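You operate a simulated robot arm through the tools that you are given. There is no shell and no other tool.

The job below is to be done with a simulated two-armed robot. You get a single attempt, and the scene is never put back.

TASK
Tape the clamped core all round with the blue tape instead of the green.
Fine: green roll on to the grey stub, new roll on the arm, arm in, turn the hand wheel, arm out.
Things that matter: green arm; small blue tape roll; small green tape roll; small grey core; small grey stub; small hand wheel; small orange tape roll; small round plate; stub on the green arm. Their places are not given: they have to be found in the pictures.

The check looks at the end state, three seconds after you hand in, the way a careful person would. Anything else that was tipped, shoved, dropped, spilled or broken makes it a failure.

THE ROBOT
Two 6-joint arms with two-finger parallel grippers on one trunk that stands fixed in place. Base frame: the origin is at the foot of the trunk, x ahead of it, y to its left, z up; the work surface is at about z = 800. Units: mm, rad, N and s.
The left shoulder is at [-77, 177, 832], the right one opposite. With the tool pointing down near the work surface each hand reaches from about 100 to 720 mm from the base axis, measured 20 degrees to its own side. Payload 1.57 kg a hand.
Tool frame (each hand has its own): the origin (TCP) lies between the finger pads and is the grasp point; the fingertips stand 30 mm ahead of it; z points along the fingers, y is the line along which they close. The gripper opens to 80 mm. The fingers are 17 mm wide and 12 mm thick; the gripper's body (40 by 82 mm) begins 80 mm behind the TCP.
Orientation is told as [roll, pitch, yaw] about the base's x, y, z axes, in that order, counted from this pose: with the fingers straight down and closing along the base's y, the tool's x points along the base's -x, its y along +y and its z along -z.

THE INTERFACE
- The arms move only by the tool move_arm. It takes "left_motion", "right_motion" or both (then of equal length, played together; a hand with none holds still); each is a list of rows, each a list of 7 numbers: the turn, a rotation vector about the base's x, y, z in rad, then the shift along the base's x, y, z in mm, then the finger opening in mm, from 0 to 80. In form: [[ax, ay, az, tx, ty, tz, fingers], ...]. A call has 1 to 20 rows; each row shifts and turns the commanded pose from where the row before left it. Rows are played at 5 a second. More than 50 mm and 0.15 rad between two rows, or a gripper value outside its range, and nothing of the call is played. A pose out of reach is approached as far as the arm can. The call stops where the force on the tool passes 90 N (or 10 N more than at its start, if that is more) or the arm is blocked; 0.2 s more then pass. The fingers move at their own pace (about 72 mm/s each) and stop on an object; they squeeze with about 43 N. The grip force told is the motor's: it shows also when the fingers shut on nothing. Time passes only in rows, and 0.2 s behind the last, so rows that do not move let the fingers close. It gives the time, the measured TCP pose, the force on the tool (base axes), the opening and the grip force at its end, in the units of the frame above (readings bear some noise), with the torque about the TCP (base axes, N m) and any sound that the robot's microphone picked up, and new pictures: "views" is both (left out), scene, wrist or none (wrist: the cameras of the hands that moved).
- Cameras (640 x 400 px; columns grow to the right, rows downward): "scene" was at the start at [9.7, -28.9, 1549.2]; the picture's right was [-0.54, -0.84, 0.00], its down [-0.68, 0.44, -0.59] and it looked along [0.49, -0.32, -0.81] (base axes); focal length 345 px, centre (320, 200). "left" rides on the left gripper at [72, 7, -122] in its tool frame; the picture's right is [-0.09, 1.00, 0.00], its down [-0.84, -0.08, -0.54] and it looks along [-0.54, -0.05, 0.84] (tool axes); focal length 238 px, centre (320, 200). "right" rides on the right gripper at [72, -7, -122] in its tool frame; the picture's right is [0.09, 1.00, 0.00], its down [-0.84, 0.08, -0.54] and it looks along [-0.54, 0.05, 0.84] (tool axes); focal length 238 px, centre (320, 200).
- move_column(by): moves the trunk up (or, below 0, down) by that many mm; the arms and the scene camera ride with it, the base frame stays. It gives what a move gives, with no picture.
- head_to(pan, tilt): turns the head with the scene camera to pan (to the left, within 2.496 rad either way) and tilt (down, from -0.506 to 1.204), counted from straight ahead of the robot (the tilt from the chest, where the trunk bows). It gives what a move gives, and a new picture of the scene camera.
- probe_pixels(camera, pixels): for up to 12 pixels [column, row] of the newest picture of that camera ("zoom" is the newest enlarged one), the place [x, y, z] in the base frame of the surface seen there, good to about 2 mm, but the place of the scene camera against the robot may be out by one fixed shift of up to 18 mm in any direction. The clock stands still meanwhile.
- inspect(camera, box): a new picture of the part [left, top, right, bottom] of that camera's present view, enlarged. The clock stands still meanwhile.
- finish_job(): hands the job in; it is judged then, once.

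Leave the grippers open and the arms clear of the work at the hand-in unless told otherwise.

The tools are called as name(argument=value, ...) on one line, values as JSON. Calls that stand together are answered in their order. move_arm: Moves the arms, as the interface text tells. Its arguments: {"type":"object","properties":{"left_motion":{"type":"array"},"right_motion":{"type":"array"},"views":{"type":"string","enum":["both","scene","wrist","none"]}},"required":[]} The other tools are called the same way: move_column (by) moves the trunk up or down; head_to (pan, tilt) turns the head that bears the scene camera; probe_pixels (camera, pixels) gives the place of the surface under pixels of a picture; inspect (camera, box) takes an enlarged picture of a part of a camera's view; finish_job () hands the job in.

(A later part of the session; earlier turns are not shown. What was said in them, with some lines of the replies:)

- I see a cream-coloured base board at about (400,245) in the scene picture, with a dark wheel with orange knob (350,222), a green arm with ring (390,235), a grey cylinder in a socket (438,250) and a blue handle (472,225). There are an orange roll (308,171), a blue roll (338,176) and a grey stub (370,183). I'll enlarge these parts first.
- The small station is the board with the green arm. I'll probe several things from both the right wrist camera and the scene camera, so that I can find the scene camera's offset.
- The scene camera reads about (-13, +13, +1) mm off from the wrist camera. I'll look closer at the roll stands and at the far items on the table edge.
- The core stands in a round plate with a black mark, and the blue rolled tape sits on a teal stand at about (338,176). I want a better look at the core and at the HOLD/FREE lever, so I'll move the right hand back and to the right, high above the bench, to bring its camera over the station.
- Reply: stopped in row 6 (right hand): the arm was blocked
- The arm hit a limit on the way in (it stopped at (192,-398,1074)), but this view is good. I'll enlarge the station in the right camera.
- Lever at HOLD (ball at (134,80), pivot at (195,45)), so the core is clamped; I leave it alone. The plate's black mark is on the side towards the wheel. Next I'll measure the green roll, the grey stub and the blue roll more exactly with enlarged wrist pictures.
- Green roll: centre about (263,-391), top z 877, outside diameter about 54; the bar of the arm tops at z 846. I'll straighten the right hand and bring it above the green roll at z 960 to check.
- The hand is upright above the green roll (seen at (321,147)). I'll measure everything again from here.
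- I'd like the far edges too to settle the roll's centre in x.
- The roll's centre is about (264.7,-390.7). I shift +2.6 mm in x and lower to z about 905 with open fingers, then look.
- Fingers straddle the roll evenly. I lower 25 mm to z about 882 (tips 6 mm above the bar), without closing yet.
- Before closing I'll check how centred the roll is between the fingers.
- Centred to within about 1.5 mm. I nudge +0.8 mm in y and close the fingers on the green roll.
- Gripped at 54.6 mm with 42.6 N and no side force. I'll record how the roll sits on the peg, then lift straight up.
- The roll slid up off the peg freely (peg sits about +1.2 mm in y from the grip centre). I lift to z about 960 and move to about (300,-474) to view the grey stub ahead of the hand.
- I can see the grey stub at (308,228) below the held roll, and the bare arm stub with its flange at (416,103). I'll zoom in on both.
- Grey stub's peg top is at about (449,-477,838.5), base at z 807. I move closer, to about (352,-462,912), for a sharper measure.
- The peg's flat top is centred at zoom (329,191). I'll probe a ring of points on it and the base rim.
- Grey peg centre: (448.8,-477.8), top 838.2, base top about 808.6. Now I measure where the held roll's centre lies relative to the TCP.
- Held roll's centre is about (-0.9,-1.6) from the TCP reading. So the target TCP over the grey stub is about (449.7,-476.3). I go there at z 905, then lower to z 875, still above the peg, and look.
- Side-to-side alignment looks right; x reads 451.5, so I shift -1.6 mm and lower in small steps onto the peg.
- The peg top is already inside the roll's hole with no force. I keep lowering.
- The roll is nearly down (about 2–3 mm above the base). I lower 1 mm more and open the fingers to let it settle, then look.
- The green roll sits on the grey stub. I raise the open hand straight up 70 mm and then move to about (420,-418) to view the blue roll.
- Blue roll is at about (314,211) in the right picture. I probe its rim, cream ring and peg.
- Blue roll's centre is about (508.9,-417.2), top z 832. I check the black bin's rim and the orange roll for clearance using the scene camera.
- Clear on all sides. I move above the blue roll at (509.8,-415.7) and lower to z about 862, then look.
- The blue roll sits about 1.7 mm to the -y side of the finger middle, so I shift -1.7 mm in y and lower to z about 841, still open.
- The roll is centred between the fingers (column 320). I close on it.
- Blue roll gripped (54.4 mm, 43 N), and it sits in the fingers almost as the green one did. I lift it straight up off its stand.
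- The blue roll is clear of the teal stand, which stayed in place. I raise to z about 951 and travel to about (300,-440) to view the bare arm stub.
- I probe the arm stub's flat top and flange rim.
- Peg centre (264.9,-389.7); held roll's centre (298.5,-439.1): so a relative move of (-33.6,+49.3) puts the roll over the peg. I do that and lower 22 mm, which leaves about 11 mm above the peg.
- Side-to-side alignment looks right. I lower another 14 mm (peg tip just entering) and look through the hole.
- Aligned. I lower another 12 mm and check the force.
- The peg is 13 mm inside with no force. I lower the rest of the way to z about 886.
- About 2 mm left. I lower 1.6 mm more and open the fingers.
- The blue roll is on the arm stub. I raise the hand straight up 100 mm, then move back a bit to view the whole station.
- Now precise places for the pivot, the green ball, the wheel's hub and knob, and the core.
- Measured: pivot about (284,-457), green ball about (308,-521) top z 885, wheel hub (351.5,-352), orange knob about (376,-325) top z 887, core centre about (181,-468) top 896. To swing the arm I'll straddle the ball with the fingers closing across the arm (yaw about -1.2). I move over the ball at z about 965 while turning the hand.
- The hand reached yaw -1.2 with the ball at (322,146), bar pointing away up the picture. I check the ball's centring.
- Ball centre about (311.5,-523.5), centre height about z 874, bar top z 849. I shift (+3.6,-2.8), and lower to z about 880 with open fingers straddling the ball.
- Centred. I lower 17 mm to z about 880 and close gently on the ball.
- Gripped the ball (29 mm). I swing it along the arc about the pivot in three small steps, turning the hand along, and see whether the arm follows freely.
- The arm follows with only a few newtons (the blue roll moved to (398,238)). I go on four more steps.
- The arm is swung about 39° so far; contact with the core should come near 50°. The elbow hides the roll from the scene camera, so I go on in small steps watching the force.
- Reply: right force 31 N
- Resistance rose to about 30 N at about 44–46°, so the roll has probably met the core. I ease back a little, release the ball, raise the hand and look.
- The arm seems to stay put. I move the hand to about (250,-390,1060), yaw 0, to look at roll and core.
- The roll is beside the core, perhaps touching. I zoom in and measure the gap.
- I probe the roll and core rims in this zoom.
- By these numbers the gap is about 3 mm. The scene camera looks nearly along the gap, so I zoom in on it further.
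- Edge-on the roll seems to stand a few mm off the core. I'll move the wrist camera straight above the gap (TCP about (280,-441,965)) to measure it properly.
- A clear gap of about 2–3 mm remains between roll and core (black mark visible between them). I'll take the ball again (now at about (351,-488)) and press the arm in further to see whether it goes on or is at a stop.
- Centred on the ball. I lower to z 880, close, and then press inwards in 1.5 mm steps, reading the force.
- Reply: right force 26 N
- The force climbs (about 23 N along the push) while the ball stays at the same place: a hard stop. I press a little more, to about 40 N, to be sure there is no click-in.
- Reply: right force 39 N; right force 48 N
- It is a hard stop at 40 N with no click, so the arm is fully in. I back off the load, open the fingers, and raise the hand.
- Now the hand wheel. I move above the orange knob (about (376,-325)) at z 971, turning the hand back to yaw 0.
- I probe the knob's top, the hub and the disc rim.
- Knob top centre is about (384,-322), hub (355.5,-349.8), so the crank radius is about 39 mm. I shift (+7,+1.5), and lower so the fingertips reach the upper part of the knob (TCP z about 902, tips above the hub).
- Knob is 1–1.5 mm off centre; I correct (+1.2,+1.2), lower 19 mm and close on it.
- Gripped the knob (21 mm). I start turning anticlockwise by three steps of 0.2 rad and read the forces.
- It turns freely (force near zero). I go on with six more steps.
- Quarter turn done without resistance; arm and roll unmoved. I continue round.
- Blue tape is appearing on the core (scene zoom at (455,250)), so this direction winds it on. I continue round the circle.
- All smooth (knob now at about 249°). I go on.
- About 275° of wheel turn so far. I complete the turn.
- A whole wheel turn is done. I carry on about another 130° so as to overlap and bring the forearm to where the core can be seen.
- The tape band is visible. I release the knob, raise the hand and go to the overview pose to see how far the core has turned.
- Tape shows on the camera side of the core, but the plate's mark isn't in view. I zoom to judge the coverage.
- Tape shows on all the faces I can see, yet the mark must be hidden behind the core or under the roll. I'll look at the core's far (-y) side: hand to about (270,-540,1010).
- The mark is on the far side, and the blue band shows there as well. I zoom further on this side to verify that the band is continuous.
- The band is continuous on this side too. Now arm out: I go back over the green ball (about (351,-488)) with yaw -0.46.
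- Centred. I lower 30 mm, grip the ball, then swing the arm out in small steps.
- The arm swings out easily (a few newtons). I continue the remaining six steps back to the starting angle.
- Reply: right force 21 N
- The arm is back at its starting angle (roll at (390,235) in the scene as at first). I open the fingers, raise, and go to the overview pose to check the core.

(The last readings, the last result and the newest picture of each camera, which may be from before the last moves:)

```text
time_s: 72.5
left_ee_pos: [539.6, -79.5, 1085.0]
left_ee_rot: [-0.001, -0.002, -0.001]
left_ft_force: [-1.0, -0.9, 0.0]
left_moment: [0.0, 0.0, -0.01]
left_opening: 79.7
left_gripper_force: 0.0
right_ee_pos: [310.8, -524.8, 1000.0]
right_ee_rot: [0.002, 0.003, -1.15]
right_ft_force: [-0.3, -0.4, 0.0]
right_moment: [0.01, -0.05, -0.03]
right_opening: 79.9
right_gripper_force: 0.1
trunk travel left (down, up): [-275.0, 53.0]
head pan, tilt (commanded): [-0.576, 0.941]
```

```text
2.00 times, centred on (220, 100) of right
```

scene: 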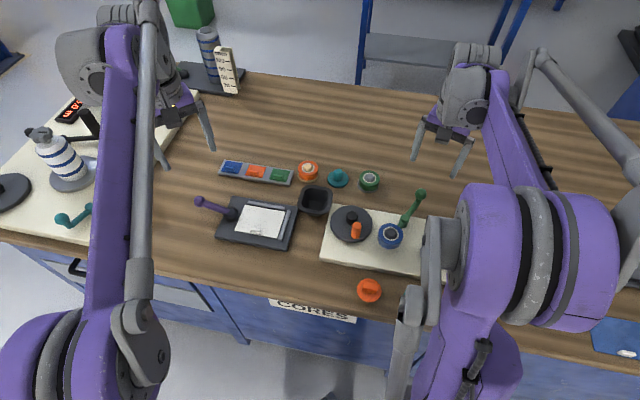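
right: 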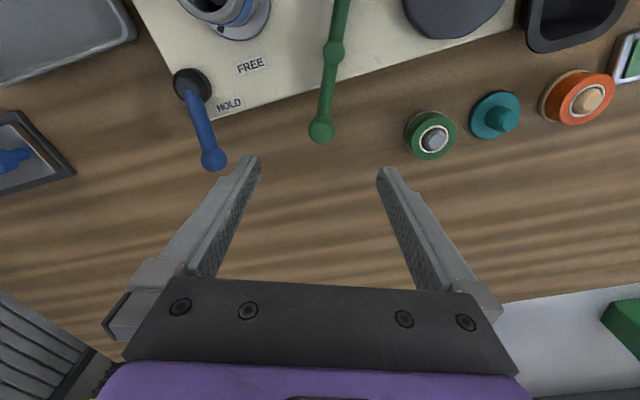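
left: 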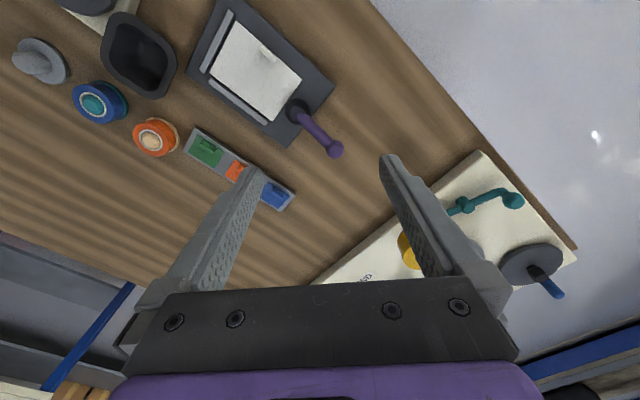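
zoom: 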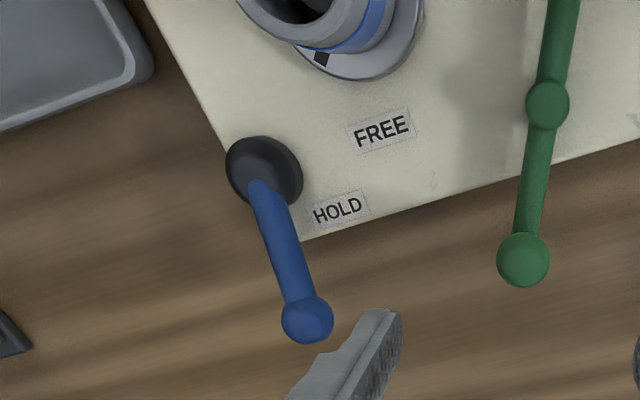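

From here the core's -y/+x faces are visible. I zoom there, then go to the overview pose for the other faces.

inspect(camera="right", box=[176, 0, 276, 50])

move_arm(right_motion=[[0, 0, 0.144, -6, 12, 8, 80], [0, 0, 0.144, -6, 17, 8, 80], [0, 0, 0.144, -8, 17, 8, 80], [0, 0, 0.144, -8, 17, 8, 80], [0, 0, 0.144, -8, 17, 8, 80], [0, 0, 0.144, -8, 17, 8, 80], [0, 0, 0.144, -8, 17, 6, 80], [0, 0, 0.144, -8, 20, 6, 80], [0, 0, 0, 0, 0, 0, 80]], views="both")

inspect(camera="right", box=[190, 0, 350, 120])

inspect(camera="scene", box=[380, 210, 476, 275])

```text
6.40 times, centred on (226, 25) of right
```

zoom: 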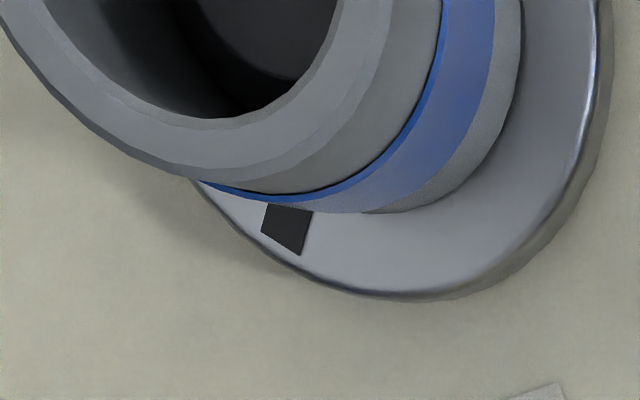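

```text
time_s: 74.5
left_ee_pos: [538.4, -80.0, 1085.6]
left_ee_rot: [0.0, 0.002, -0.002]
left_ft_force: [0.0, 0.6, -0.2]
left_moment: [-0.01, 0.02, -0.01]
left_opening: 80.1
left_gripper_force: 0.1
right_ee_pos: [251.1, -390.6, 1058.7]
right_ee_rot: [0.001, 0.003, 0.004]
right_ft_force: [0.1, -0.7, 0.2]
right_moment: [0.04, 0.0, 0.05]
right_opening: 79.9
right_gripper_force: 0.1
trunk travel left (down, up): [-275.0, 53.0]
head pan, tilt (commanded): [-0.576, 0.941]
```

scene: 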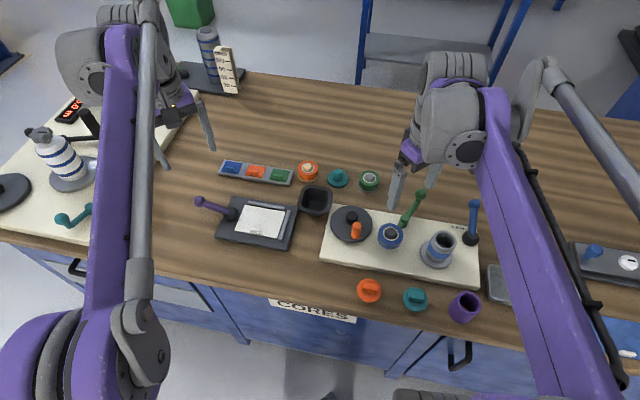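
right: 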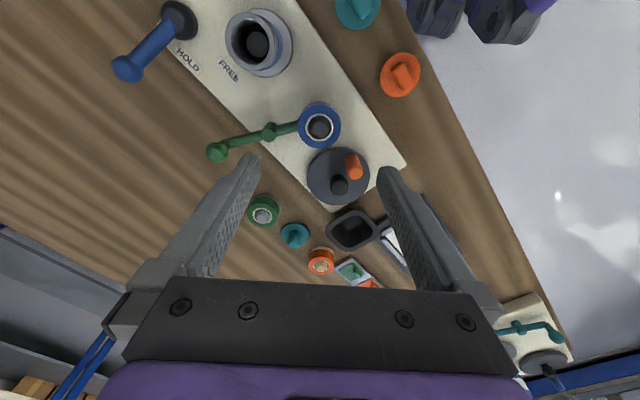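

```text
3.33 times, centred on (270, 60) of right
```

zoom: 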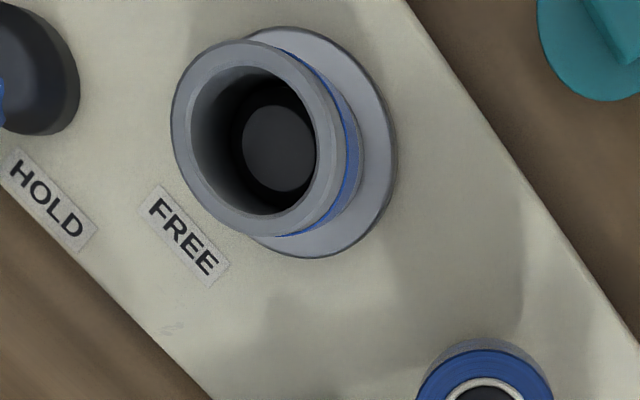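

```text
6.15 times, centred on (428, 242) of scene
```

zoom: 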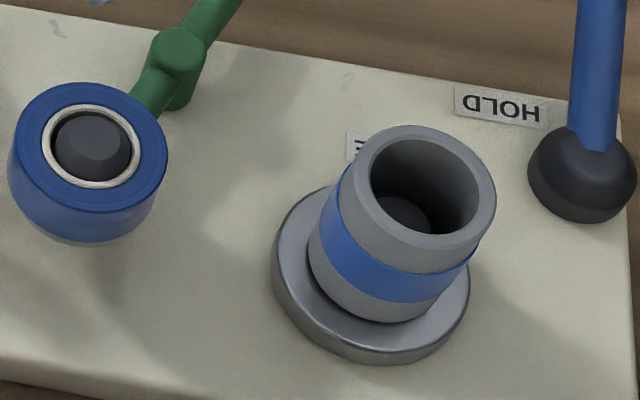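

The blue band goes right round the core from every side I've looked at. I check that the green roll sits flat on the grey stub, and that the blue roll, teal stand, and orange roll are in order.

inspect(camera="scene", box=[290, 155, 418, 250])

probe_pixels(camera="zoom", pixels=[[375, 78], [395, 60], [430, 80], [400, 95], [240, 100], [90, 55], [80, 75], [487, 385], [520, 370], [500, 395]])

inspect(camera="right", box=[230, 180, 350, 280])

```text
4.21 times, centred on (354, 202) of scene
```

zoom: 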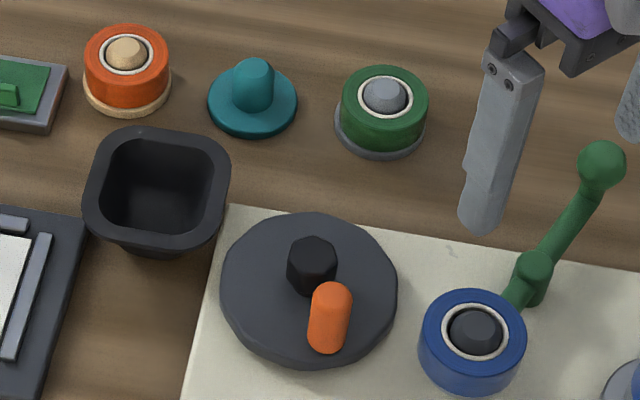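

```text
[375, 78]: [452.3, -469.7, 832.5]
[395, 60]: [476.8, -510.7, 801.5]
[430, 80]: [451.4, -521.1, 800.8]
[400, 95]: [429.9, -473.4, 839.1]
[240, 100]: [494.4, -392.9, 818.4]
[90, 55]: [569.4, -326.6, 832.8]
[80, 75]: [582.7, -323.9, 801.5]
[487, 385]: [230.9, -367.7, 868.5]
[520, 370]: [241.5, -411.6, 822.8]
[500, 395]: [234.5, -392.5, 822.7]
```

```text
4.00 times, centred on (290, 230) of right
```

zoom: 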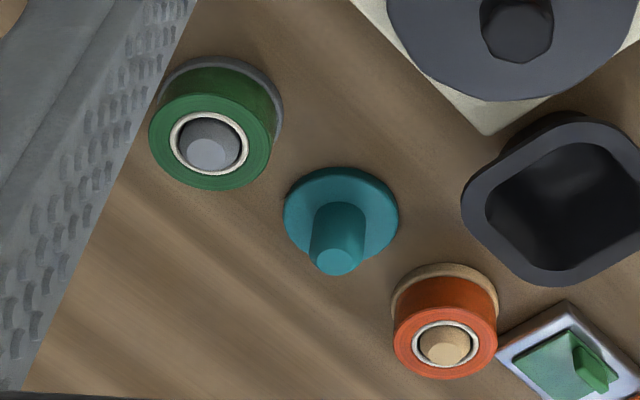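

Everything sits right: green roll on the grey stub (top z 832.5), teal stand and orange roll undisturbed, arm back out with the blue roll. I park the right hand back at its starting place, open and high.

move_arm(right_motion=[[0, 0, 0, 12, 11, 15, 80], [0, 0, 0, 18, 17, 16, 80], [0, 0, 0, 18, 17, 15, 80], [0, 0, 0, 0, 0, 0, 80], [0, 0, 0, 0, 0, 0, 80]], views="both")

inspect(camera="scene", box=[310, 170, 490, 285])

```text
time_s: 75.7
left_ee_pos: [539.3, -78.8, 1085.3]
left_ee_rot: [0.002, -0.001, 0.001]
left_ft_force: [1.0, 0.1, 1.2]
left_moment: [-0.03, -0.03, -0.01]
left_opening: 80.1
left_gripper_force: 0.0
right_ee_pos: [298.9, -345.4, 1107.0]
right_ee_rot: [0.0, 0.004, 0.001]
right_ft_force: [-0.4, 0.4, -0.3]
right_moment: [0.02, 0.0, 0.0]
right_opening: 80.1
right_gripper_force: 0.0
trunk travel left (down, up): [-275.0, 53.0]
head pan, tilt (commanded): [-0.576, 0.941]
```

scene: 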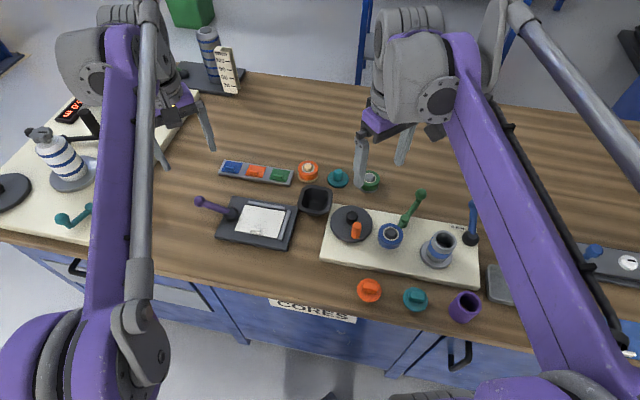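
right: 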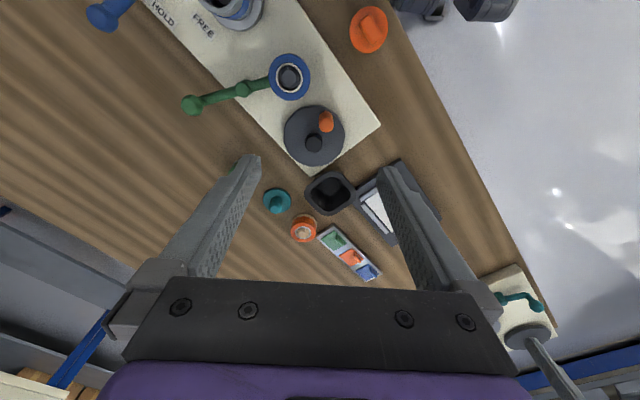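

```text
3.48 times, centred on (400, 228) of scene
```

zoom: 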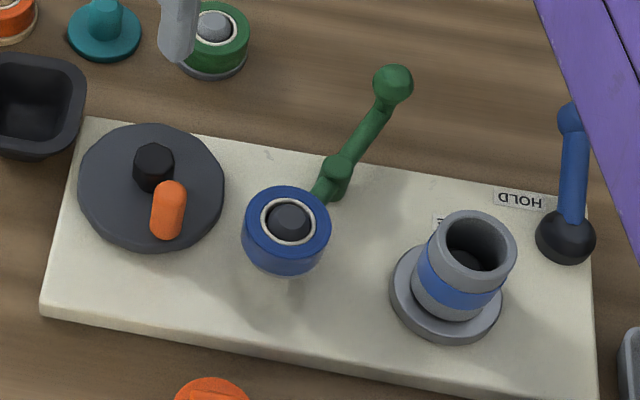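

The core carries a blue band all round. The green roll is on the grey stub, and the blue roll is on the arm, which is back out at its starting angle. The lever is still at HOLD, and both hands are open and clear. I hand the job in.

finish_job()

```text
The job is handed in.
```

The core is taped all round in blue, and I've handed the job in. I don't have the check's verdict.

- **Green roll:** it sits flat on the grey stub.
- **Blue roll:** it is on the green arm's stub.
- **Taping:** I swung the arm in to its stop and turned the hand wheel about 1.3 turns anticlockwise. I looked at the core from several sides and saw no gap in the blue band.
- **Gap at the stop:** the roll looked about 2–3 mm short of the core, and the arm went no further under 40 N. The tape still wound on.
- **Arm:** it is back out at its starting angle.

The clamp lever stayed at HOLD. The orange roll, the teal stand the blue roll came from, and the rest of the bench look undisturbed. Both grippers are open and clear of the work.
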